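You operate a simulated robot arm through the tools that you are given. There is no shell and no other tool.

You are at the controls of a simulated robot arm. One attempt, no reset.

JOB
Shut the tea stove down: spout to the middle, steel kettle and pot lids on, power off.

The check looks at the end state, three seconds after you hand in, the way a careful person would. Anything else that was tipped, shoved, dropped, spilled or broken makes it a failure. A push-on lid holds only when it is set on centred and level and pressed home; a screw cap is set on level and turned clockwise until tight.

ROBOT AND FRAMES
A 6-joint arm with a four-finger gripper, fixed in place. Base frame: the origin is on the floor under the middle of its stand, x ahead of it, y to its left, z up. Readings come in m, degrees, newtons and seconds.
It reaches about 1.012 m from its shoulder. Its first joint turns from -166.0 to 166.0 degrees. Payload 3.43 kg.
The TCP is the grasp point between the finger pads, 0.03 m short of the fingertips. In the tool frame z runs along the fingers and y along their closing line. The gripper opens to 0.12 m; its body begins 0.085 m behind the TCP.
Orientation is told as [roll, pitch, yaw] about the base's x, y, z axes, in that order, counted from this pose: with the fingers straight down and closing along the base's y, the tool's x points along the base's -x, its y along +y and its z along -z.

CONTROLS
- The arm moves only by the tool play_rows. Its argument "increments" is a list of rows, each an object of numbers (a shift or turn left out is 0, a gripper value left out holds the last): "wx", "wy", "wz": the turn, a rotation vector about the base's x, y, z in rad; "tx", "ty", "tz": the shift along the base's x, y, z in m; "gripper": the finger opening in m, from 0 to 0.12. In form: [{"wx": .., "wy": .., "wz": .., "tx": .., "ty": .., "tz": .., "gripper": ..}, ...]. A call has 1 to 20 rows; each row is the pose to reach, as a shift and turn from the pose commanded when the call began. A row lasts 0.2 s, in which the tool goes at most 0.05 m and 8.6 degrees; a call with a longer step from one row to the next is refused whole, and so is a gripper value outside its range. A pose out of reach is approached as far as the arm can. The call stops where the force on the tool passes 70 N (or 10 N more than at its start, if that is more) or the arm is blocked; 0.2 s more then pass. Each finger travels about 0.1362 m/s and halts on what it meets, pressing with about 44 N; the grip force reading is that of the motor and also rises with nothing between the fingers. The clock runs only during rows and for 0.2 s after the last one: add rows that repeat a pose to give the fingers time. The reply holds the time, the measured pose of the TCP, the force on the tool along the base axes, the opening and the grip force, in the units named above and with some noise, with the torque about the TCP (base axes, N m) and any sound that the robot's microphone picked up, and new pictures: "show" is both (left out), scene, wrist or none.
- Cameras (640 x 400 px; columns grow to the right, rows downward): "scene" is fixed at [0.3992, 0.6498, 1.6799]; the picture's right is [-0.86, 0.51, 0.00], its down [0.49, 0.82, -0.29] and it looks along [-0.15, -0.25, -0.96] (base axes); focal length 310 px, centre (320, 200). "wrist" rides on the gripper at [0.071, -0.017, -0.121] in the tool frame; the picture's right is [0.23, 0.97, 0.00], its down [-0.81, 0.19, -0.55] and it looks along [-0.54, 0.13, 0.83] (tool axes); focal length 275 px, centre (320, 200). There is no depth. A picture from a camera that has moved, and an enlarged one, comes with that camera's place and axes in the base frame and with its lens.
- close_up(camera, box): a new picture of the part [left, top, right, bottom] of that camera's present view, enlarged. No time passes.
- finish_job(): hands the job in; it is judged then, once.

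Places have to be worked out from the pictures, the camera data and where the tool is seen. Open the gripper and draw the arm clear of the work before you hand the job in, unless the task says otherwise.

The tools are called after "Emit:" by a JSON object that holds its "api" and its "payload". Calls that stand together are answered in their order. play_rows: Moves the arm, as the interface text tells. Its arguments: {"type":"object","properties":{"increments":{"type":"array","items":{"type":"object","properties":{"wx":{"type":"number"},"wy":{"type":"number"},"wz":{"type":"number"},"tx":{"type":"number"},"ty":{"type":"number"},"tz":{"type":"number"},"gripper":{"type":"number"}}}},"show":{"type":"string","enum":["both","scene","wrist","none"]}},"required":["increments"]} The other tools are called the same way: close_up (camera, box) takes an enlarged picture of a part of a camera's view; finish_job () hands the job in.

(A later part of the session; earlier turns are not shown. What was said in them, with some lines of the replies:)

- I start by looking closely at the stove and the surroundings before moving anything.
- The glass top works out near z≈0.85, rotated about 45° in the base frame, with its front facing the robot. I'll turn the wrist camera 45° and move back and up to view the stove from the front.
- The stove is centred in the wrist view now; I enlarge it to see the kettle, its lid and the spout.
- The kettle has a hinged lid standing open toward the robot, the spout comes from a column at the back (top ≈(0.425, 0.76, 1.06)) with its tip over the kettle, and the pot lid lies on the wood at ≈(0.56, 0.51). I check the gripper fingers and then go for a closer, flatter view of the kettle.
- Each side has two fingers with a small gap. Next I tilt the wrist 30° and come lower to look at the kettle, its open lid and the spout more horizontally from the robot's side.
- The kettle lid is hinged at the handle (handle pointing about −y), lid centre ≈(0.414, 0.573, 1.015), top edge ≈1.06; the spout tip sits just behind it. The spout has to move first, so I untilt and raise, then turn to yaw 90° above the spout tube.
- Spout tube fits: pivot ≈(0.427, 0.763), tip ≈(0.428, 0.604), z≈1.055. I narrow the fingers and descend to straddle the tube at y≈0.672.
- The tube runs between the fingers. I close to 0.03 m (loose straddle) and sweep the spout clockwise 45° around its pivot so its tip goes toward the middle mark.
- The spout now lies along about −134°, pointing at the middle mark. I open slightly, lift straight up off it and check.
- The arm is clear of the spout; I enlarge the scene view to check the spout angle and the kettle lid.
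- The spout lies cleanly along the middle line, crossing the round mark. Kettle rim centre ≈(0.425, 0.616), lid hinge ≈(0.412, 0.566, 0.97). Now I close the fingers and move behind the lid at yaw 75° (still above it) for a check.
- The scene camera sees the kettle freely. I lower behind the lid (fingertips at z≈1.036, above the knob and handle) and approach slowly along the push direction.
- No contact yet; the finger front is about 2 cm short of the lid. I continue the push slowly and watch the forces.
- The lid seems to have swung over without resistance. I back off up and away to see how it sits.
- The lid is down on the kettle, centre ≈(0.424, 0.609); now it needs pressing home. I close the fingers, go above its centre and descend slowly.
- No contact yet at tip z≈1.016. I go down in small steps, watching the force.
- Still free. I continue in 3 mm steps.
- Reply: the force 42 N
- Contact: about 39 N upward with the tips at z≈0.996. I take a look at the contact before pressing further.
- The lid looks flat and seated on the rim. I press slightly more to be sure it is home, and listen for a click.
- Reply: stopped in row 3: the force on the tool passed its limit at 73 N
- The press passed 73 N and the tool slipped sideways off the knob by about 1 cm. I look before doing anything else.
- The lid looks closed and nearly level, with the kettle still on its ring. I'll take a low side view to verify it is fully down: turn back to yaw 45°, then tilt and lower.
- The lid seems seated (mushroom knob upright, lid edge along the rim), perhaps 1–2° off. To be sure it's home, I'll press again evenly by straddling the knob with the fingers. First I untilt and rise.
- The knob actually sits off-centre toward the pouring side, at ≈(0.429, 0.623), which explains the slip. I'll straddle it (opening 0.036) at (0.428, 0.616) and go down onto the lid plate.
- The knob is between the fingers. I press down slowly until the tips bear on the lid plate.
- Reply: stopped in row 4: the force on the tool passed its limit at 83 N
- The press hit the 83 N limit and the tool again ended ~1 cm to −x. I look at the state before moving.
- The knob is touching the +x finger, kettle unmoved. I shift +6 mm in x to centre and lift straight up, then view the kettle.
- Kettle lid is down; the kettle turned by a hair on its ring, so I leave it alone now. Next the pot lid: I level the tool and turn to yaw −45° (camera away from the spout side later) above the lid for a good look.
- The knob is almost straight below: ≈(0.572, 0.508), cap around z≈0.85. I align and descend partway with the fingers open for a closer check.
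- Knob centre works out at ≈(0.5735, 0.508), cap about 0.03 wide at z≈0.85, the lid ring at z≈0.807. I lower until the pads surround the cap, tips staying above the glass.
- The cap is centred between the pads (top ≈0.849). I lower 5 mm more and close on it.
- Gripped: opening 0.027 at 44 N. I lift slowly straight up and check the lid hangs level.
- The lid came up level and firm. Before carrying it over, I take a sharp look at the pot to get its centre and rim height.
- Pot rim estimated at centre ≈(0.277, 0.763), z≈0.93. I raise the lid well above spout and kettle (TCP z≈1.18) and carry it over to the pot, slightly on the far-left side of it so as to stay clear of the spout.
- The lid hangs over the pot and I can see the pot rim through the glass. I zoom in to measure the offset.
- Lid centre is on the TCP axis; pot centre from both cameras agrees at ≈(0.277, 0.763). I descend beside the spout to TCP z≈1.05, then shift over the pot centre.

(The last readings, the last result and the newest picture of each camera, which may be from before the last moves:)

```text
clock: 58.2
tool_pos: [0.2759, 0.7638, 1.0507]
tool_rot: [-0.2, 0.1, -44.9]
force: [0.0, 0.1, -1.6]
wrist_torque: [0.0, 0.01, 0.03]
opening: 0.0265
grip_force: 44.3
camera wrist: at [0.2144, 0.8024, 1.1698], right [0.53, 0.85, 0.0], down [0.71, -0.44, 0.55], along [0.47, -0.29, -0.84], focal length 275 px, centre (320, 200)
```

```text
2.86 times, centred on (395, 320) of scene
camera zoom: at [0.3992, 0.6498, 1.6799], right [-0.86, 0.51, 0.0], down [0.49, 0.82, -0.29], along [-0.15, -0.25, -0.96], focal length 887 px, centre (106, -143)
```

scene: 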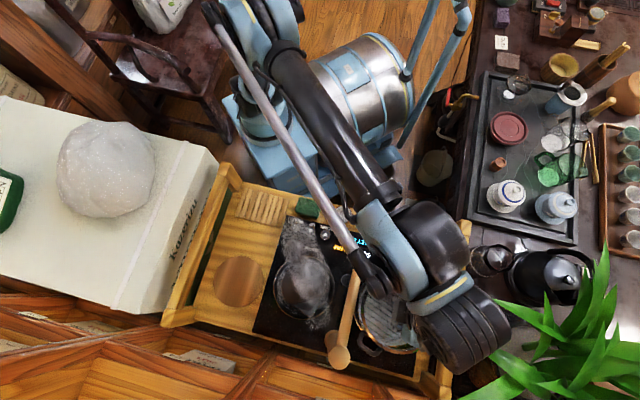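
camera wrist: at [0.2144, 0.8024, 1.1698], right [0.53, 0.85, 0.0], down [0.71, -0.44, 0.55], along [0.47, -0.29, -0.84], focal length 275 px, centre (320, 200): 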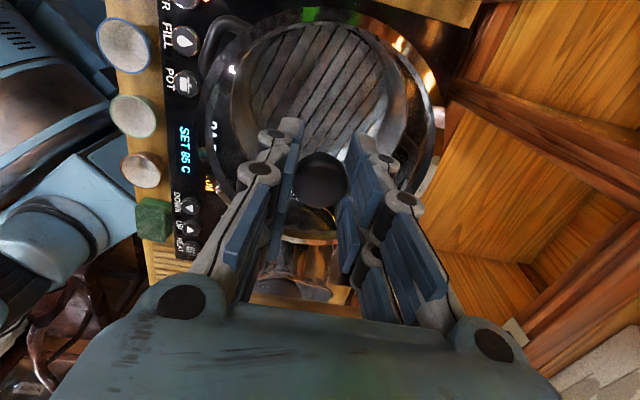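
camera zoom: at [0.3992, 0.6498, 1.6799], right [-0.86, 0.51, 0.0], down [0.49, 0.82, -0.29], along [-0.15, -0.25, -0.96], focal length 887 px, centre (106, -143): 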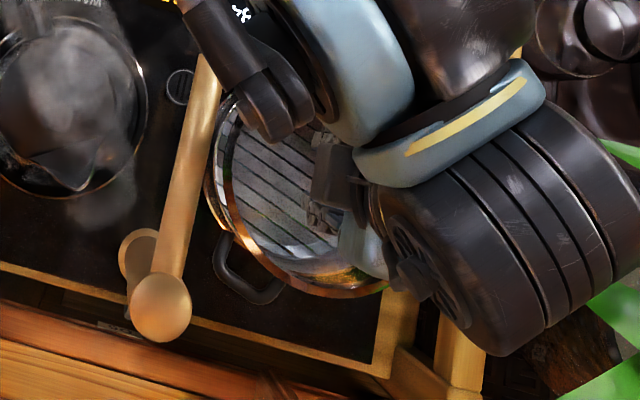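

The pot rim and lid centre agree within about 1 mm. I lower to about 1 cm above the rim and check again.

Emit:
{"api": "play_rows", "payload": {"increments": [{"tz": -0.012}, {"tz": -0.024}, {"tz": -0.036}, {"tz": -0.045}, {"tz": -0.05}, {"tz": -0.05}], "show": "wrist"}}

Emit:
{"api": "close_up", "payload": {"camera": "wrist", "box": [190, 0, 450, 120]}}

Emit:
{"api": "close_up", "payload": {"camera": "wrist", "box": [190, 110, 450, 270]}}

Emit:
{"api": "close_up", "payload": {"camera": "scene", "box": [330, 250, 460, 390]}}

```text
clock: 59.6
tool_pos: [0.2774, 0.7639, 1.001]
tool_rot: [-0.2, 0.0, -44.9]
force: [-0.4, -0.2, -1.1]
wrist_torque: [0.0, -0.01, 0.01]
opening: 0.0267
grip_force: 43.9
camera wrist: at [0.2145, 0.802, 1.1204], right [0.53, 0.85, 0.0], down [0.71, -0.44, 0.55], along [0.47, -0.29, -0.84], focal length 275 px, centre (320, 200)
```

wrist: 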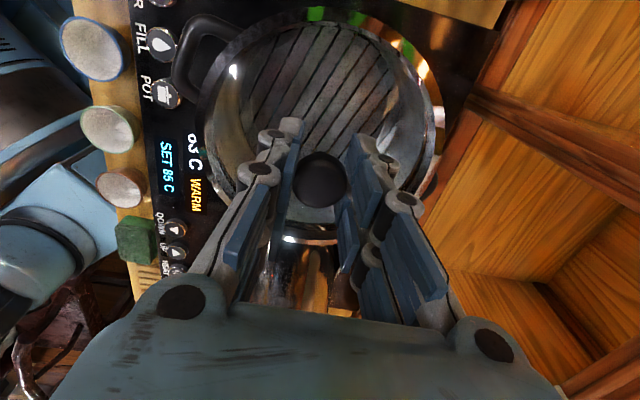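

```text
2.46 times, centred on (320, 60) of wrist
camera zoom: at [0.2145, 0.802, 1.1204], right [0.53, 0.85, 0.0], down [0.71, -0.44, 0.55], along [0.47, -0.29, -0.84], focal length 678 px, centre (320, 545)
```

zoom: 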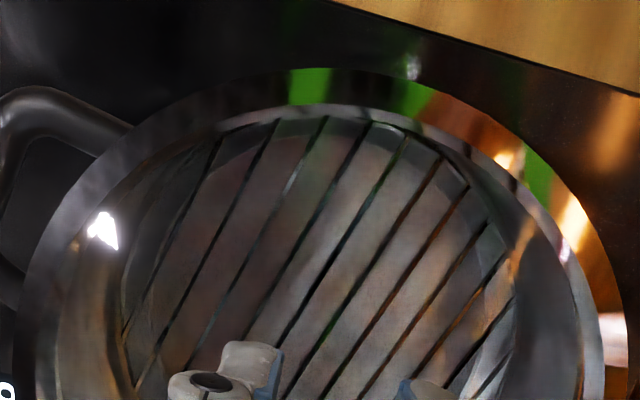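

```text
2.46 times, centred on (320, 190) of wrist
camera zoom: at [0.2145, 0.802, 1.1204], right [0.53, 0.85, 0.0], down [0.71, -0.44, 0.55], along [0.47, -0.29, -0.84], focal length 678 px, centre (320, 225)
```

zoom: 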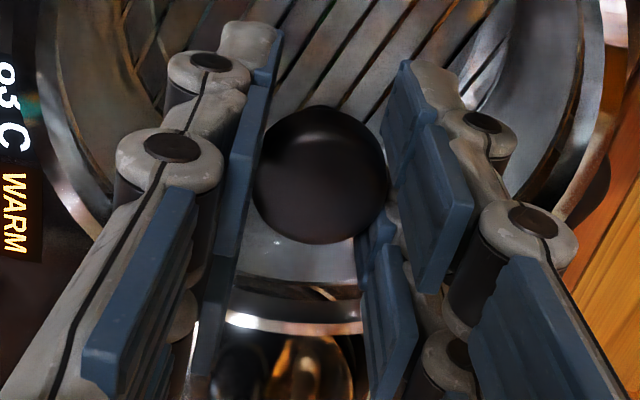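

```text
2.86 times, centred on (395, 320) of scene
camera zoom: at [0.3992, 0.6498, 1.6799], right [-0.86, 0.51, 0.0], down [0.49, 0.82, -0.29], along [-0.15, -0.25, -0.96], focal length 887 px, centre (106, -143)
```

zoom: 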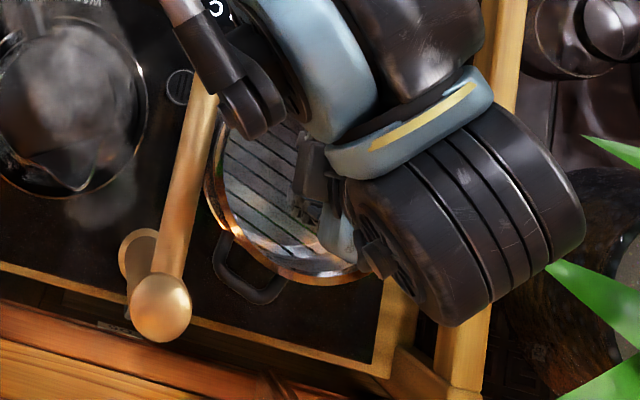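

Gaps left and right between lid ring and pot rim look even. I lower gently to contact.

Emit:
{"api": "play_rows", "payload": {"increments": [{"tz": -0.003}, {"tz": -0.006}, {"tz": -0.008}, {"tz": -0.008}], "show": "none"}}

```text
clock: 60.6
tool_pos: [0.2753, 0.7639, 0.9923]
tool_rot: [-0.2, 0.2, -45.0]
force: [0.4, 0.3, -1.5]
wrist_torque: [0.02, -0.01, 0.0]
opening: 0.0268
grip_force: 44.3
```

Emit:
{"api": "play_rows", "payload": {"increments": [{"tz": -0.002}, {"tz": -0.004}, {"tz": -0.006}, {"tz": -0.006}], "show": "none"}}

```text
clock: 61.6
tool_pos: [0.2751, 0.7635, 0.9866]
tool_rot: [-0.1, 0.0, -45.0]
force: [0.0, -0.3, -1.8]
wrist_torque: [-0.02, 0.03, -0.02]
opening: 0.0264
grip_force: 44.0
```

Emit:
{"api": "play_rows", "payload": {"increments": [{"tz": -0.002}, {"tz": -0.004}, {"tz": -0.004}], "show": "none"}}

```text
clock: 62.4
tool_pos: [0.2759, 0.764, 0.9832]
tool_rot: [-0.2, 0.0, -45.0]
force: [-0.1, 0.6, -1.4]
wrist_torque: [0.0, 0.01, -0.02]
opening: 0.027
grip_force: 44.2
```

Emit:
{"api": "play_rows", "payload": {"increments": [{"tz": -0.002}, {"tz": -0.003}, {"tz": -0.003}], "show": "wrist"}}

Emit:
{"api": "close_up", "payload": {"camera": "wrist", "box": [190, 0, 450, 120]}}

Emit:
{"api": "close_up", "payload": {"camera": "scene", "box": [340, 270, 430, 360]}}

```text
clock: 63.2
tool_pos: [0.2766, 0.7635, 0.9806]
tool_rot: [-0.1, 0.2, -45.0]
force: [11.8, 4.0, 43.3]
wrist_torque: [0.0, -0.3, 0.02]
opening: 0.0266
grip_force: 43.8
heard: snap
camera wrist: at [0.2143, 0.8012, 1.1006], right [0.53, 0.85, 0.0], down [0.71, -0.44, 0.55], along [0.47, -0.29, -0.84], focal length 275 px, centre (320, 200)
```

wrist: 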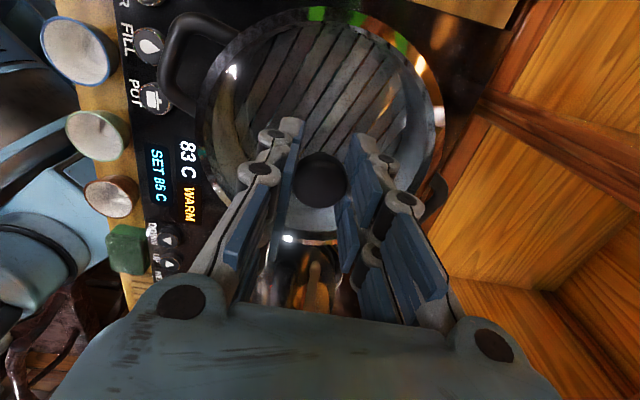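

```text
2.46 times, centred on (320, 60) of wrist
camera zoom: at [0.2143, 0.8012, 1.1006], right [0.53, 0.85, 0.0], down [0.71, -0.44, 0.55], along [0.47, -0.29, -0.84], focal length 678 px, centre (320, 545)
```

zoom: 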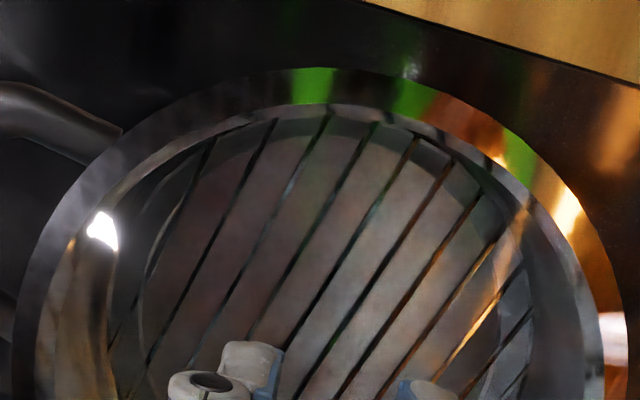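

```text
4.44 times, centred on (385, 315) of scene
camera zoom: at [0.3992, 0.6498, 1.6799], right [-0.86, 0.51, 0.0], down [0.49, 0.82, -0.29], along [-0.15, -0.25, -0.96], focal length 1380 px, centre (31, -311)
```

zoom: 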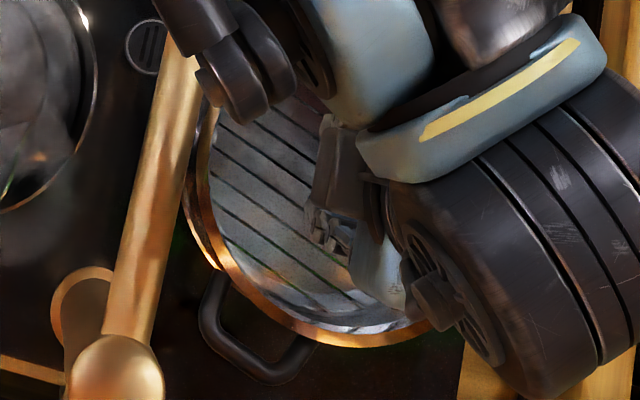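

A snap was heard with 43 N on it: the pot lid is home. I release the knob and rise straight up, then look.

Emit:
{"api": "play_rows", "payload": {"increments": [{"tz": 0.001, "gripper": 0.06}, {"tz": 0.001, "gripper": 0.06}, {"tz": 0.001, "gripper": 0.06}, {"tz": 0.02, "gripper": 0.06}, {"tz": 0.05, "gripper": 0.06}, {"tz": 0.09, "gripper": 0.06}, {"tz": 0.13, "gripper": 0.06}, {"tz": 0.17, "gripper": 0.06}, {"tz": 0.2, "gripper": 0.06}, {"tz": 0.2, "gripper": 0.06}], "show": "both"}}

Emit:
{"api": "close_up", "payload": {"camera": "wrist", "box": [190, 0, 450, 200]}}

Emit:
{"api": "close_up", "payload": {"camera": "scene", "box": [320, 240, 450, 380]}}

```text
clock: 65.4
tool_pos: [0.2748, 0.7627, 1.181]
tool_rot: [-0.2, 0.2, -44.9]
force: [0.5, -0.1, -0.4]
wrist_torque: [0.0, -0.01, -0.01]
opening: 0.0598
grip_force: 0.0
camera wrist: at [0.2121, 0.8013, 1.3], right [0.53, 0.85, 0.0], down [0.71, -0.44, 0.55], along [0.47, -0.29, -0.84], focal length 275 px, centre (320, 200)
```

scene: 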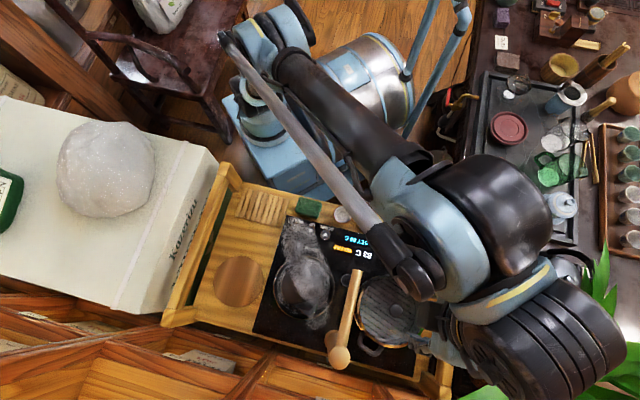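
wrist: 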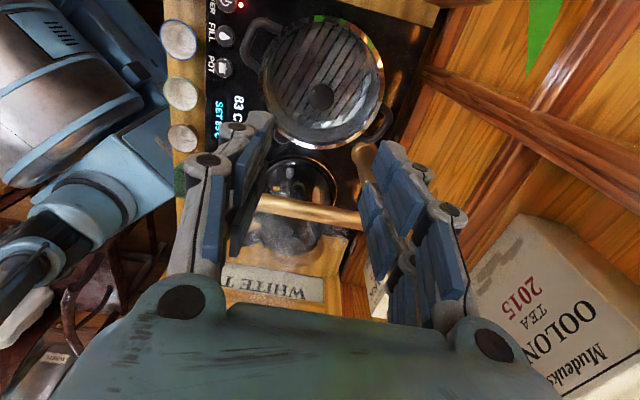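

```text
2.00 times, centred on (320, 100) of wrist
camera zoom: at [0.2121, 0.8013, 1.3], right [0.53, 0.85, 0.0], down [0.71, -0.44, 0.55], along [0.47, -0.29, -0.84], focal length 551 px, centre (320, 400)
```

zoom: 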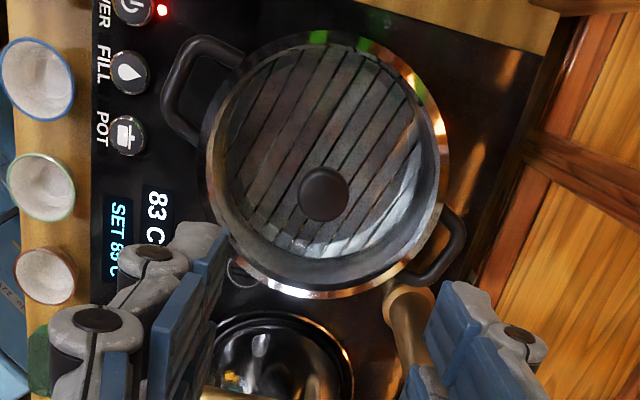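

```text
2.86 times, centred on (385, 310) of scene
camera zoom: at [0.3992, 0.6498, 1.6799], right [-0.86, 0.51, 0.0], down [0.49, 0.82, -0.29], along [-0.15, -0.25, -0.96], focal length 887 px, centre (134, -114)
```

zoom: 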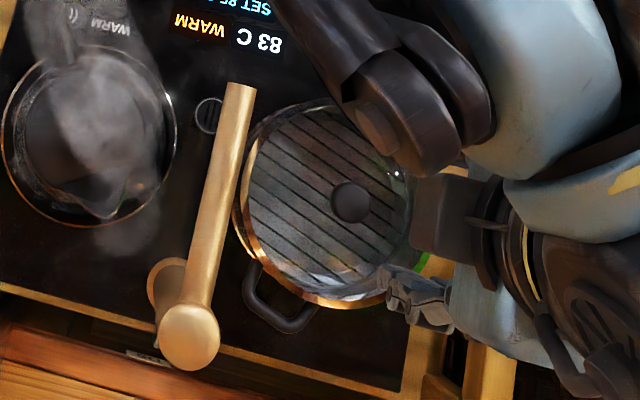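

The pot lid sits concentric on the pot. Next the power button at ≈(0.131, 0.701): I turn to yaw 45° (narrow finger side along the button row) and move above it.

Emit:
{"api": "play_rows", "payload": {"increments": [{"tx": -0.012, "ty": -0.005, "wz": 0.131}, {"tx": -0.024, "ty": -0.01, "wz": 0.262}, {"tx": -0.036, "ty": -0.015, "wz": 0.393}, {"tx": -0.048, "ty": -0.02, "wz": 0.524}, {"tx": -0.06, "ty": -0.026, "wz": 0.655}, {"tx": -0.072, "ty": -0.031, "wz": 0.785}, {"tx": -0.084, "ty": -0.036, "wz": 0.916}, {"tx": -0.096, "ty": -0.041, "wz": 1.047}, {"tx": -0.108, "ty": -0.046, "wz": 1.178}, {"tx": -0.12, "ty": -0.051, "wz": 1.309}, {"tx": -0.132, "ty": -0.056, "wz": 1.44}, {"tx": -0.144, "ty": -0.062, "wz": 1.571}, {"tx": -0.144, "ty": -0.062, "tz": -0.04, "wz": 1.571}, {"tx": -0.144, "ty": -0.062, "tz": -0.08, "wz": 1.571}, {"tx": -0.144, "ty": -0.062, "tz": -0.12, "wz": 1.571}, {"tx": -0.144, "ty": -0.062, "tz": -0.15, "wz": 1.571}, {"tx": -0.144, "ty": -0.062, "tz": -0.15, "wz": 1.571}], "show": "both"}}

Emit:
{"api": "close_up", "payload": {"camera": "wrist", "box": [200, 0, 460, 200]}}

```text
clock: 69.0
tool_pos: [0.1331, 0.7009, 1.0275]
tool_rot: [-0.1, 0.1, 45.0]
force: [0.0, -0.3, 0.0]
wrist_torque: [-0.03, 0.0, -0.01]
opening: 0.06
grip_force: 0.1
camera wrist: at [0.0937, 0.639, 1.1477], right [-0.85, 0.53, 0.0], down [0.44, 0.71, 0.55], along [0.29, 0.47, -0.83], focal length 275 px, centre (320, 200)
```

scene: 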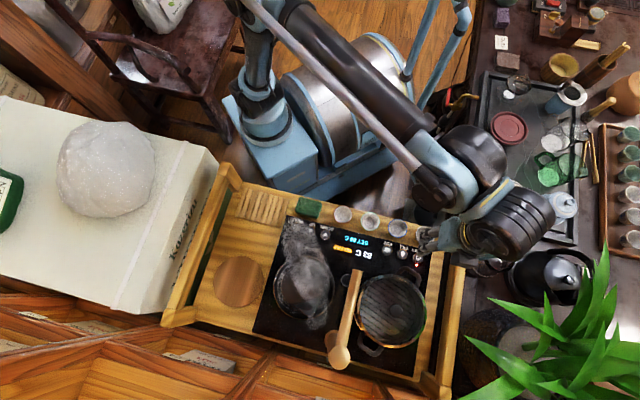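
wrist: 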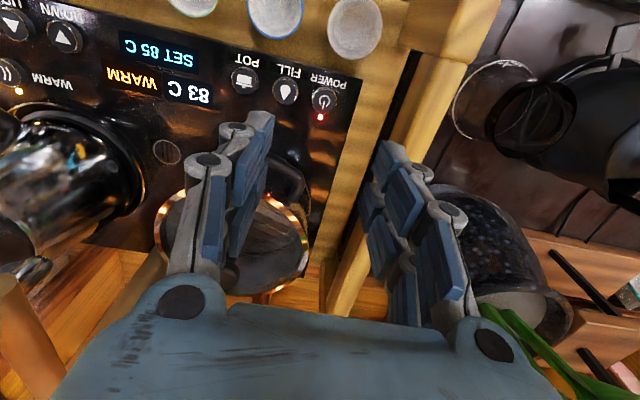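

```text
2.00 times, centred on (330, 100) of wrist
camera zoom: at [0.0937, 0.639, 1.1477], right [-0.85, 0.53, 0.0], down [0.44, 0.71, 0.55], along [0.29, 0.47, -0.83], focal length 551 px, centre (300, 400)
```

zoom: 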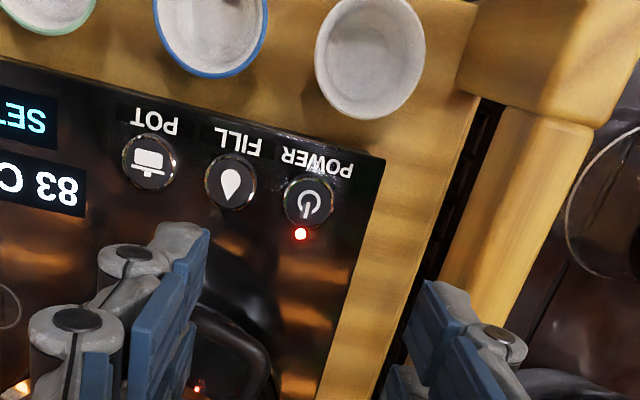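

The power button shows almost under the tool at ≈(0.1295, 0.703). I close the fingers, correct by 4 mm and descend to just above it.

Emit:
{"api": "play_rows", "payload": {"increments": [{"tx": -0.0036, "ty": 0.0022, "tz": -0.02, "gripper": 0.0}, {"tx": -0.0036, "ty": 0.0022, "tz": -0.05, "gripper": 0.0}, {"tx": -0.0036, "ty": 0.0022, "tz": -0.08, "gripper": 0.0}, {"tx": -0.0036, "ty": 0.0022, "tz": -0.1, "gripper": 0.0}, {"tx": -0.0036, "ty": 0.0022, "tz": -0.118, "gripper": 0.0}, {"tx": -0.0036, "ty": 0.0022, "tz": -0.118, "gripper": 0.0}], "show": "both"}}

Emit:
{"api": "close_up", "payload": {"camera": "wrist", "box": [200, 40, 460, 240]}}

Emit:
{"api": "close_up", "payload": {"camera": "scene", "box": [370, 200, 470, 290]}}

```text
clock: 70.4
tool_pos: [0.126, 0.7045, 0.9112]
tool_rot: [-0.1, 0.1, 45.0]
force: [0.3, 0.6, -0.6]
wrist_torque: [0.05, 0.0, -0.02]
opening: 0.0
grip_force: 33.6
camera wrist: at [0.0875, 0.6419, 1.0312], right [-0.85, 0.53, 0.0], down [0.44, 0.71, 0.55], along [0.29, 0.47, -0.83], focal length 275 px, centre (320, 200)
```

scene: 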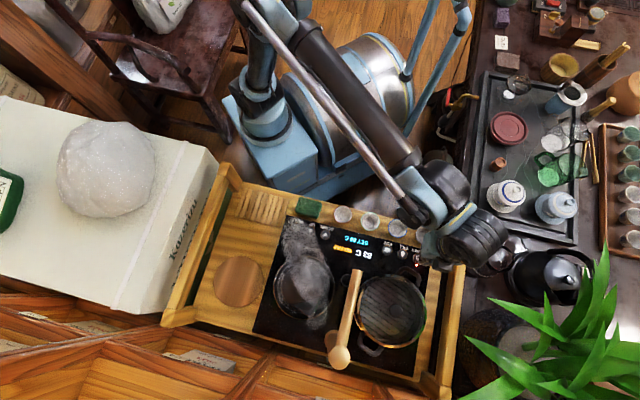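
wrist: 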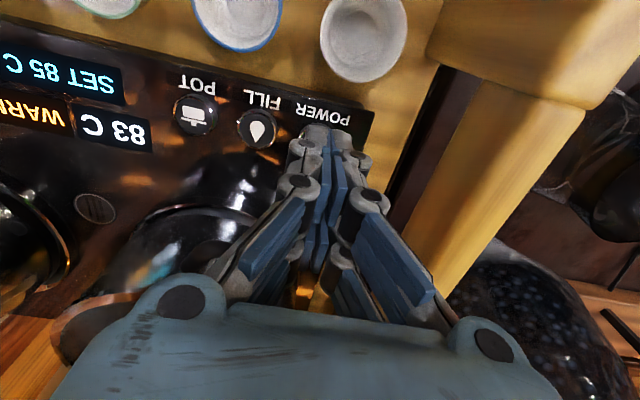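

```text
2.00 times, centred on (330, 140) of wrist
camera zoom: at [0.0875, 0.6419, 1.0312], right [-0.85, 0.53, 0.0], down [0.44, 0.71, 0.55], along [0.29, 0.47, -0.83], focal length 551 px, centre (300, 320)
```

zoom: 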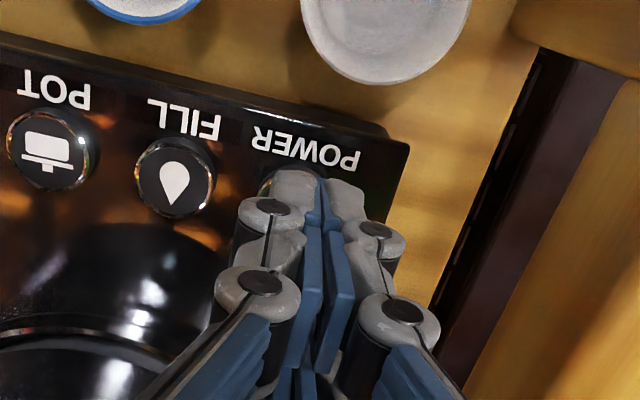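

```text
4.44 times, centred on (420, 245) of scene
camera zoom: at [0.3992, 0.6498, 1.6799], right [-0.86, 0.51, 0.0], down [0.49, 0.82, -0.29], along [-0.15, -0.25, -0.96], focal length 1380 px, centre (-124, 0)
```

zoom: 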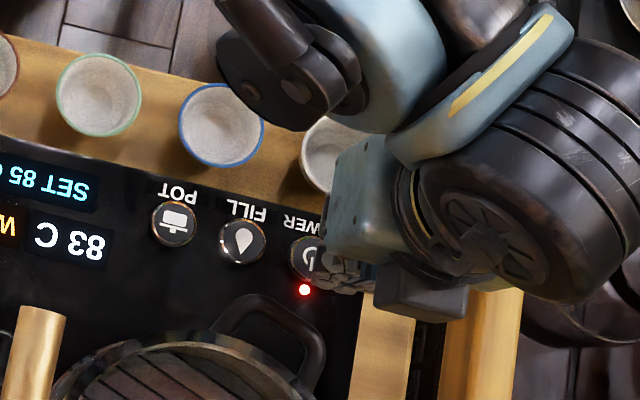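

The finger seam sits ~5 mm to the left (+l) of the tool axis; the button centre is close to the axis. I shift 4 mm toward the right and come down in small steps.

Emit:
{"api": "play_rows", "payload": {"increments": [{"tx": 0.003, "ty": -0.003}, {"tx": 0.003, "ty": -0.003, "tz": -0.008}, {"tx": 0.003, "ty": -0.003, "tz": -0.015}, {"tx": 0.003, "ty": -0.003, "tz": -0.02}, {"tx": 0.003, "ty": -0.003, "tz": -0.02}], "show": "wrist"}}

Emit:
{"api": "close_up", "payload": {"camera": "wrist", "box": [220, 60, 440, 220]}}

```text
clock: 71.6
tool_pos: [0.131, 0.701, 0.8919]
tool_rot: [-0.1, 0.2, 45.0]
force: [-0.5, 0.0, 0.2]
wrist_torque: [0.01, -0.02, 0.01]
opening: 0.0
grip_force: 33.5
camera wrist: at [0.0921, 0.639, 1.0102], right [-0.85, 0.53, 0.0], down [0.44, 0.71, 0.55], along [0.29, 0.47, -0.83], focal length 275 px, centre (320, 200)
```

wrist: 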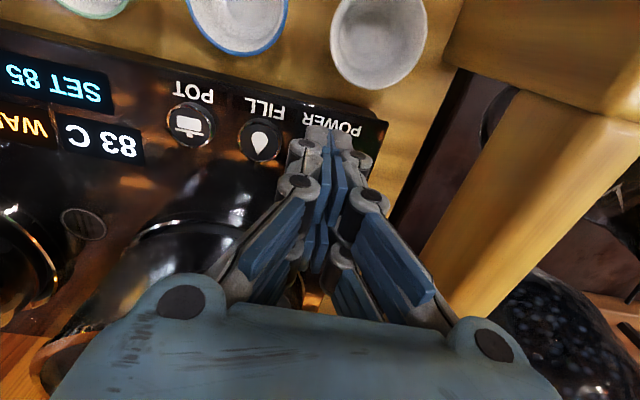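

```text
2.50 times, centred on (330, 140) of wrist
camera zoom: at [0.0921, 0.639, 1.0102], right [-0.85, 0.53, 0.0], down [0.44, 0.71, 0.55], along [0.29, 0.47, -0.83], focal length 688 px, centre (295, 350)
```

zoom: 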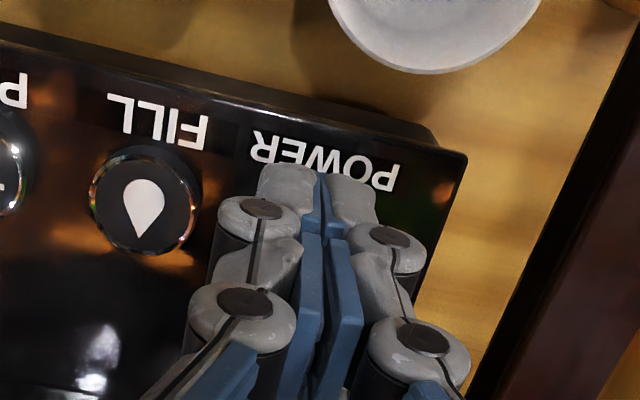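

The fingertips cover the power button and stay clear of FILL. I press down in 2 mm steps.

Emit:
{"api": "play_rows", "payload": {"increments": [{"tz": -0.002}, {"tz": -0.004}, {"tz": -0.006}, {"tz": -0.006}], "show": "none"}}

```text
clock: 72.6
tool_pos: [0.1313, 0.7004, 0.8859]
tool_rot: [-0.1, 0.1, 45.0]
force: [0.6, -0.5, -0.1]
wrist_torque: [0.01, 0.02, 0.02]
opening: 0.0
grip_force: 32.7
```

Emit:
{"api": "play_rows", "payload": {"increments": [{"tz": -0.0015}, {"tz": -0.003}, {"tz": -0.0045}, {"tz": -0.0045}], "show": "none"}}

```text
clock: 73.6
tool_pos: [0.1309, 0.7015, 0.882]
tool_rot: [-0.2, 0.1, 45.0]
force: [-0.5, 0.5, -0.2]
wrist_torque: [0.0, 0.0, 0.03]
opening: 0.0
grip_force: 33.3
```

Emit:
{"api": "play_rows", "payload": {"increments": [{"tz": -0.0015}, {"tz": -0.003}, {"tz": -0.0045}, {"tz": -0.0045}], "show": "none"}}

```text
clock: 74.6
tool_pos: [0.1323, 0.7012, 0.8765]
tool_rot: [-0.1, 0.1, 44.9]
force: [-0.1, 0.2, -0.5]
wrist_torque: [0.01, -0.01, 0.03]
opening: 0.0
grip_force: 33.3
```

Emit:
{"api": "play_rows", "payload": {"increments": [{"tz": -0.0015}, {"tz": -0.003}, {"tz": -0.003}], "show": "both"}}

Emit:
{"api": "close_up", "payload": {"camera": "wrist", "box": [220, 60, 440, 220]}}

Emit:
{"api": "close_up", "payload": {"camera": "scene", "box": [310, 210, 450, 290]}}

```text
clock: 75.4
tool_pos: [0.1307, 0.7013, 0.8747]
tool_rot: [-0.1, 0.1, 45.0]
force: [0.6, -0.1, 1.3]
wrist_torque: [0.04, 0.04, 0.01]
opening: 0.0062
grip_force: 33.1
heard: click
camera wrist: at [0.0927, 0.6388, 0.9934], right [-0.85, 0.53, 0.0], down [0.44, 0.71, 0.55], along [0.29, 0.47, -0.83], focal length 275 px, centre (320, 200)
```

scene: 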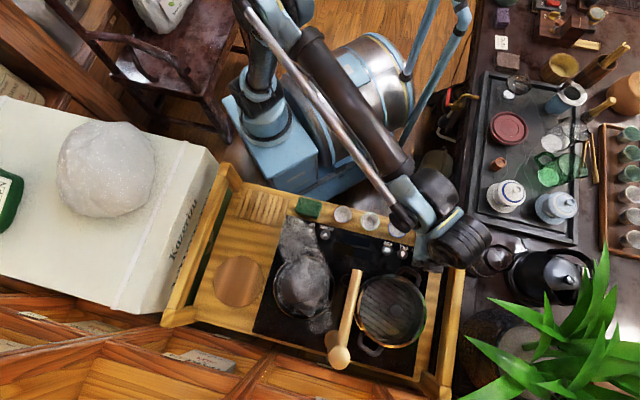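
wrist: 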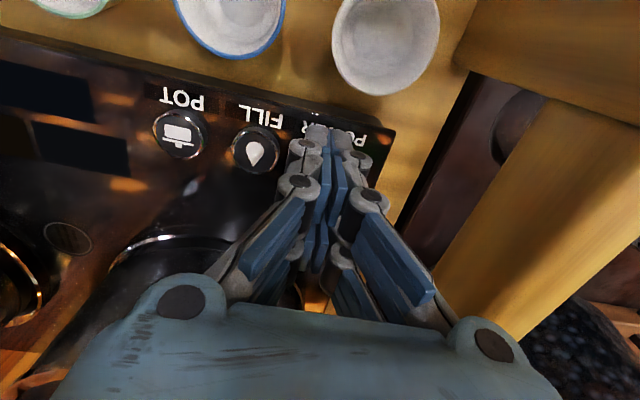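

```text
2.50 times, centred on (330, 140) of wrist
camera zoom: at [0.0927, 0.6388, 0.9934], right [-0.85, 0.53, 0.0], down [0.44, 0.71, 0.55], along [0.29, 0.47, -0.83], focal length 688 px, centre (295, 350)
```

zoom: 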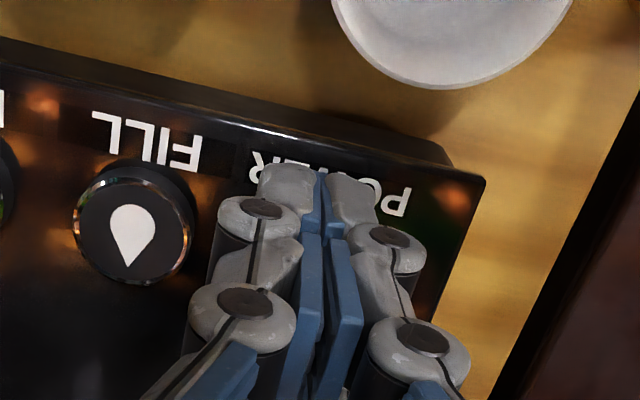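

```text
4.57 times, centred on (380, 250) of scene
camera zoom: at [0.3992, 0.6498, 1.6799], right [-0.86, 0.51, 0.0], down [0.49, 0.82, -0.29], along [-0.15, -0.25, -0.96], focal length 1419 px, centre (46, -29)
```

zoom: 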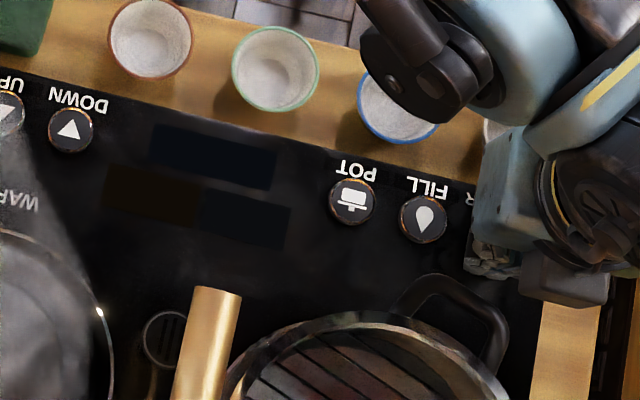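

Click heard and the display went dark: power is off. I rise straight up, then go to inspect the kettle lid again.

Emit:
{"api": "play_rows", "payload": {"increments": [{"tz": 0.01}, {"tz": 0.03}, {"tz": 0.06}, {"tz": 0.1}, {"tz": 0.14}, {"tz": 0.18}, {"tz": 0.22}, {"tz": 0.26}, {"tz": 0.3}, {"tz": 0.3}], "show": "scene"}}

Emit:
{"api": "close_up", "payload": {"camera": "scene", "box": [250, 200, 450, 370]}}

Emit:
{"api": "close_up", "payload": {"camera": "scene", "box": [260, 240, 350, 320]}}

```text
clock: 77.6
tool_pos: [0.1315, 0.7018, 1.1733]
tool_rot: [-0.1, 0.1, 44.9]
force: [-0.4, -0.5, 0.1]
wrist_torque: [-0.01, 0.02, 0.0]
opening: 0.0
grip_force: 33.2
```

scene: 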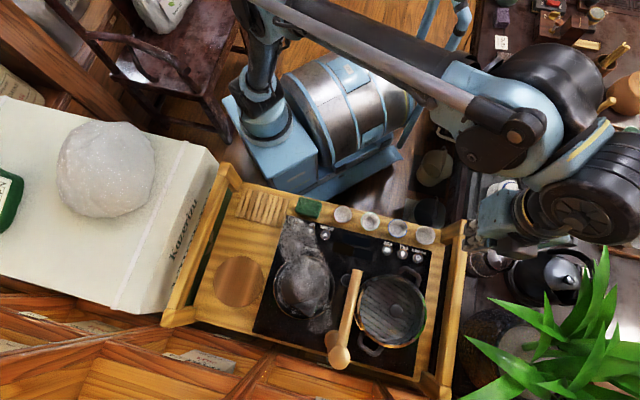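

```text
2.35 times, centred on (350, 285) of scene
camera zoom: at [0.3992, 0.6498, 1.6799], right [-0.86, 0.51, 0.0], down [0.49, 0.82, -0.29], along [-0.15, -0.25, -0.96], focal length 731 px, centre (249, 0)
```

zoom: 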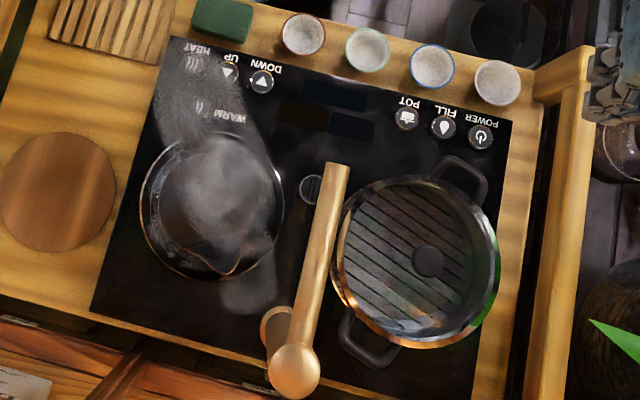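

```text
5.00 times, centred on (305, 280) of scene
camera zoom: at [0.3992, 0.6498, 1.6799], right [-0.86, 0.51, 0.0], down [0.49, 0.82, -0.29], along [-0.15, -0.25, -0.96], focal length 1552 px, centre (395, -200)
```

zoom: 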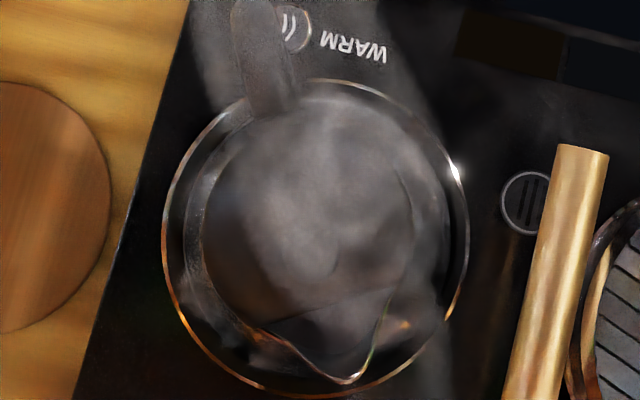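

Power LED and display are dark, spout and pot lid fine. Now I go to a low side view of the kettle (yaw ≈5°, roughly along the lid's hinge axis) to see whether the lid is really shut.

Emit:
{"api": "play_rows", "payload": {"increments": [{"tx": 0.01, "ty": -0.019, "wz": -0.116, "gripper": 0.1}, {"tx": 0.02, "ty": -0.037, "wz": -0.233, "gripper": 0.1}, {"tx": 0.029, "ty": -0.056, "wz": -0.349, "gripper": 0.1}, {"tx": 0.039, "ty": -0.075, "wz": -0.465, "gripper": 0.1}, {"tx": 0.049, "ty": -0.093, "wz": -0.582, "gripper": 0.1}, {"tx": 0.0585, "ty": -0.112, "wz": -0.698, "gripper": 0.1}, {"tx": 0.0585, "ty": -0.112, "wz": -0.698, "gripper": 0.1}], "show": "none"}}

Emit:
{"api": "play_rows", "payload": {"increments": [{"tz": -0.02, "wx": 0.0098, "wy": -0.112}, {"tz": -0.04, "wx": 0.0195, "wy": -0.223}, {"tz": -0.06, "wx": 0.0293, "wy": -0.335}, {"tz": -0.08, "wx": 0.0391, "wy": -0.447}, {"tz": -0.1, "wx": 0.0489, "wy": -0.559}, {"tz": -0.12, "wx": 0.0586, "wy": -0.67}, {"tz": -0.14, "wx": 0.0684, "wy": -0.782}, {"tz": -0.14, "wx": 0.0684, "wy": -0.782}], "show": "both"}}

```text
clock: 79.2
tool_pos: [0.1893, 0.5896, 1.173]
tool_rot: [-0.2, 0.2, 4.8]
force: [0.2, -0.4, -0.2]
wrist_torque: [-0.02, 0.03, -0.04]
opening: 0.1001
grip_force: 0.0
```

```text
clock: 81.0
tool_pos: [0.1897, 0.5885, 1.0341]
tool_rot: [-0.1, -44.9, 5.0]
force: [-0.3, -0.5, 0.6]
wrist_torque: [-0.02, 0.03, 0.03]
opening: 0.1
grip_force: 0.0
camera wrist: at [0.0562, 0.5601, 1.0678], right [-0.25, 0.96, -0.16], down [0.17, 0.21, 0.96], along [0.95, 0.21, -0.21], focal length 275 px, centre (320, 200)
```

scene: 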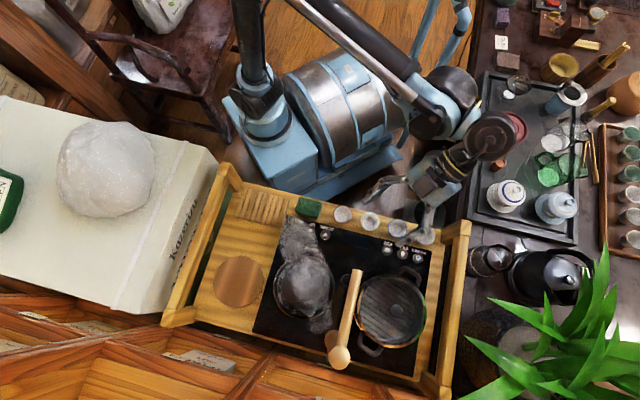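
wrist: 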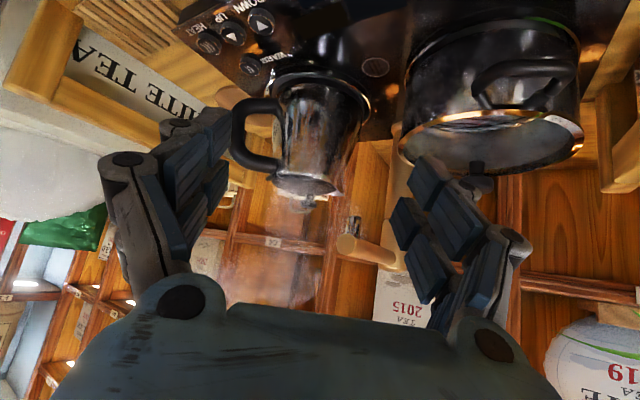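

Emit:
{"api": "close_up", "payload": {"camera": "wrist", "box": [225, 130, 385, 230]}}

Emit:
{"api": "close_up", "payload": {"camera": "wrist", "box": [260, 160, 350, 216]}}

Emit:
{"api": "close_up", "payload": {"camera": "wrist", "box": [380, 60, 600, 200]}}

Emit:
{"api": "close_up", "payload": {"camera": "wrist", "box": [220, 50, 400, 220]}}

```text
4.00 times, centred on (305, 180) of wrist
camera zoom: at [0.0562, 0.5601, 1.0678], right [-0.25, 0.96, -0.16], down [0.17, 0.21, 0.96], along [0.95, 0.21, -0.21], focal length 1101 px, centre (380, 280)
```

zoom: 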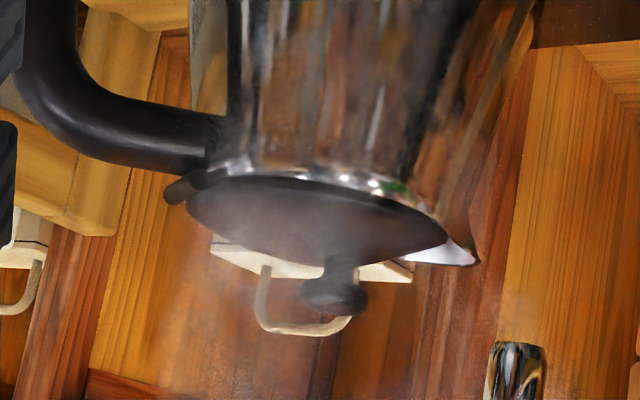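

```text
7.11 times, centred on (305, 188) of wrist
camera zoom: at [0.0562, 0.5601, 1.0678], right [-0.25, 0.96, -0.16], down [0.17, 0.21, 0.96], along [0.95, 0.21, -0.21], focal length 1958 px, centre (427, 285)
```

zoom: 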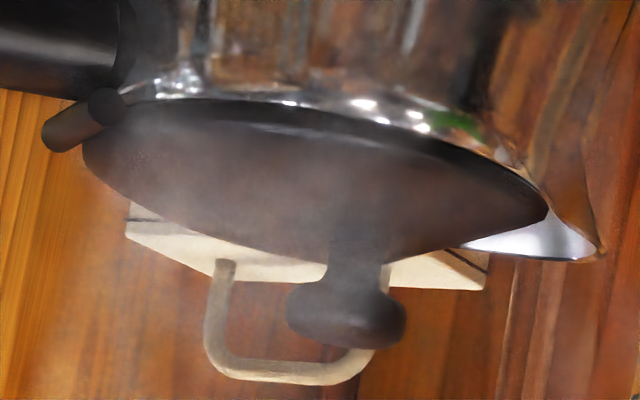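

```text
2.86 times, centred on (490, 130) of wrist
camera zoom: at [0.0562, 0.5601, 1.0678], right [-0.25, 0.96, -0.16], down [0.17, 0.21, 0.96], along [0.95, 0.21, -0.21], focal length 786 px, centre (-166, 400)
```

zoom: 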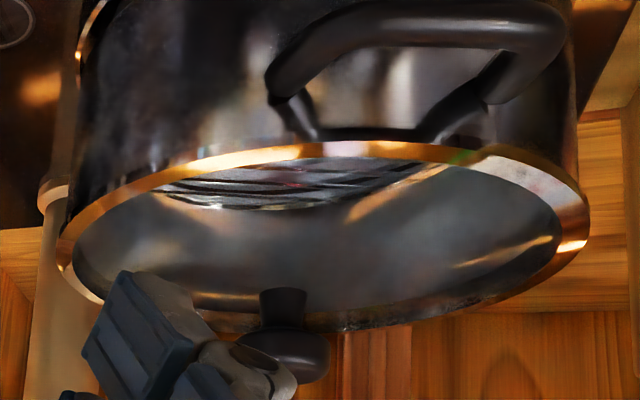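

```text
2.35 times, centred on (310, 135) of wrist
camera zoom: at [0.0562, 0.5601, 1.0678], right [-0.25, 0.96, -0.16], down [0.17, 0.21, 0.96], along [0.95, 0.21, -0.21], focal length 648 px, centre (344, 353)
```

zoom: 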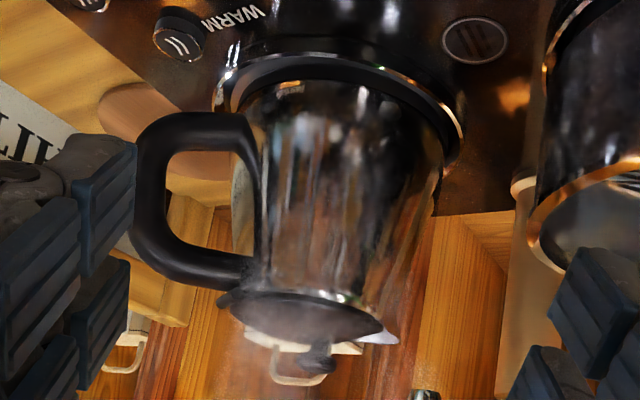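

The side view shows the kettle lid shut flat on the rim with no gap, knob axis vertical; the pot lid also sits flush and level. I untilt, rise and draw the arm back clear of the stove.

Emit:
{"api": "play_rows", "payload": {"increments": [{"tz": 0.02, "wx": -0.0098, "wy": 0.112}, {"tz": 0.04, "wx": -0.0195, "wy": 0.223}, {"tz": 0.06, "wx": -0.0293, "wy": 0.335}, {"tz": 0.08, "wx": -0.0391, "wy": 0.447}, {"tz": 0.1, "wx": -0.0489, "wy": 0.559}, {"tz": 0.13, "wx": -0.0586, "wy": 0.67}, {"tz": 0.16, "wx": -0.0684, "wy": 0.782}, {"tz": 0.16, "wx": -0.0684, "wy": 0.782}], "show": "none"}}

Emit:
{"api": "play_rows", "payload": {"increments": [{"tx": 0.015, "ty": -0.03, "tz": 0.01}, {"tx": 0.03, "ty": -0.065, "tz": 0.02}, {"tx": 0.05, "ty": -0.1, "tz": 0.03}, {"tx": 0.07, "ty": -0.135, "tz": 0.04}, {"tx": 0.085, "ty": -0.17, "tz": 0.05}, {"tx": 0.1, "ty": -0.205, "tz": 0.06}, {"tx": 0.11, "ty": -0.24, "tz": 0.06}, {"tx": 0.12, "ty": -0.27, "tz": 0.06}, {"tx": 0.12, "ty": -0.27, "tz": 0.06}], "show": "both"}}

Emit:
{"api": "close_up", "payload": {"camera": "scene", "box": [160, 160, 480, 400]}}

Emit:
{"api": "close_up", "payload": {"camera": "scene", "box": [255, 200, 445, 380]}}

```text
clock: 82.8
tool_pos: [0.188, 0.5885, 1.194]
tool_rot: [-0.1, 0.2, 5.1]
force: [-0.3, 1.1, 0.9]
wrist_torque: [0.01, -0.03, 0.0]
opening: 0.1
grip_force: 0.2
```

```text
clock: 84.8
tool_pos: [0.3104, 0.3163, 1.2525]
tool_rot: [-0.2, 0.2, 5.1]
force: [-0.9, 0.1, -0.1]
wrist_torque: [-0.03, -0.01, 0.0]
opening: 0.1001
grip_force: 0.1
camera wrist: at [0.24, 0.2943, 1.3723], right [-0.32, 0.95, 0.0], down [0.79, 0.26, 0.55], along [0.52, 0.17, -0.84], focal length 275 px, centre (320, 200)
```

scene: 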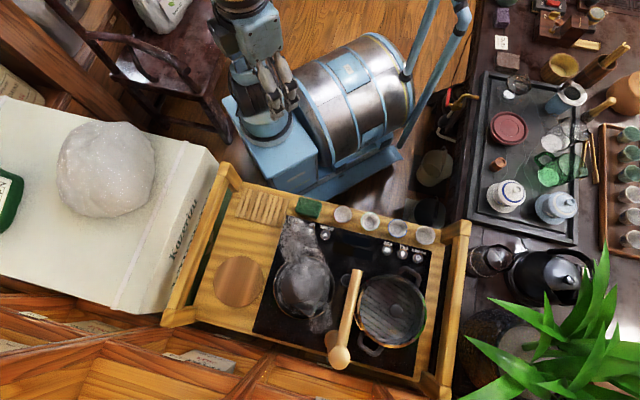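
wrist: 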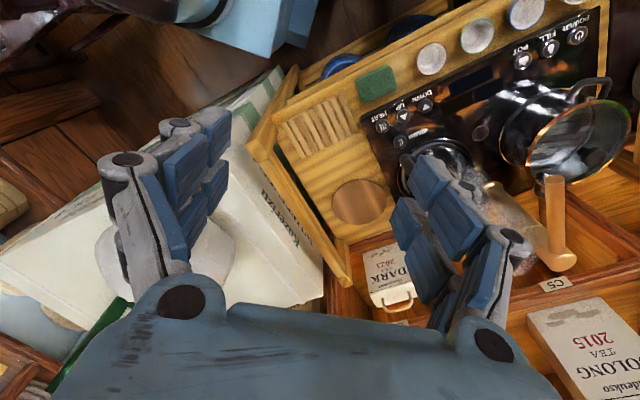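

```text
1.67 times, centred on (320, 280) of scene
camera zoom: at [0.3992, 0.6498, 1.6799], right [-0.86, 0.51, 0.0], down [0.49, 0.82, -0.29], along [-0.15, -0.25, -0.96], focal length 518 px, centre (320, 67)
```

zoom: 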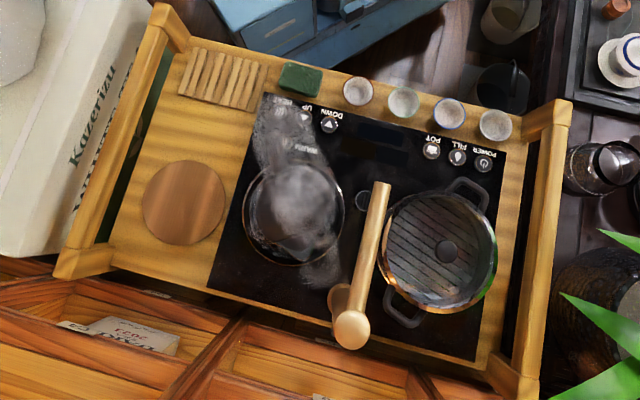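

```text
2.22 times, centred on (350, 290) of scene
camera zoom: at [0.3992, 0.6498, 1.6799], right [-0.86, 0.51, 0.0], down [0.49, 0.82, -0.29], along [-0.15, -0.25, -0.96], focal length 690 px, centre (253, 0)
```

zoom: 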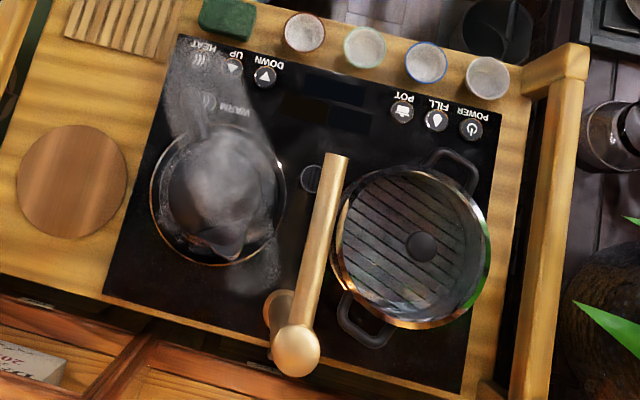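

Final picture: spout over the middle mark, kettle lid shut, pot lid seated, display and LED dark, everything else in place, gripper open and arm clear. I hand the job in.

Emit:
{"api": "finish_job", "payload": {}}

```text
The job is handed in.
```

I shut the tea stove down and handed the job in. The spout is at the middle, both lids are on and the power is off. The gripper is open and the arm is clear of the stove.

- **Spout:** swung to the middle. It points within about 1° of the centre line, with its tip over the round mark.
- **Kettle lid:** the hinged lid is closed and pressed down. A side view showed no gap at the rim. I heard no click from it, so I judged this one by eye. Two of the presses hit the force limit and the fingers slipped on the lid.
- **Kettle position:** those presses turned the kettle a few degrees and moved it by roughly 2 mm. It is still on its burner ring.
- **Pot lid:** picked up by its knob, set centred on the pot and pressed until it snapped.
- **Power:** the button clicked, and the display and red light went dark. The kettle was still steaming when I handed in.

Nothing else looked moved or knocked over in the last pictures.
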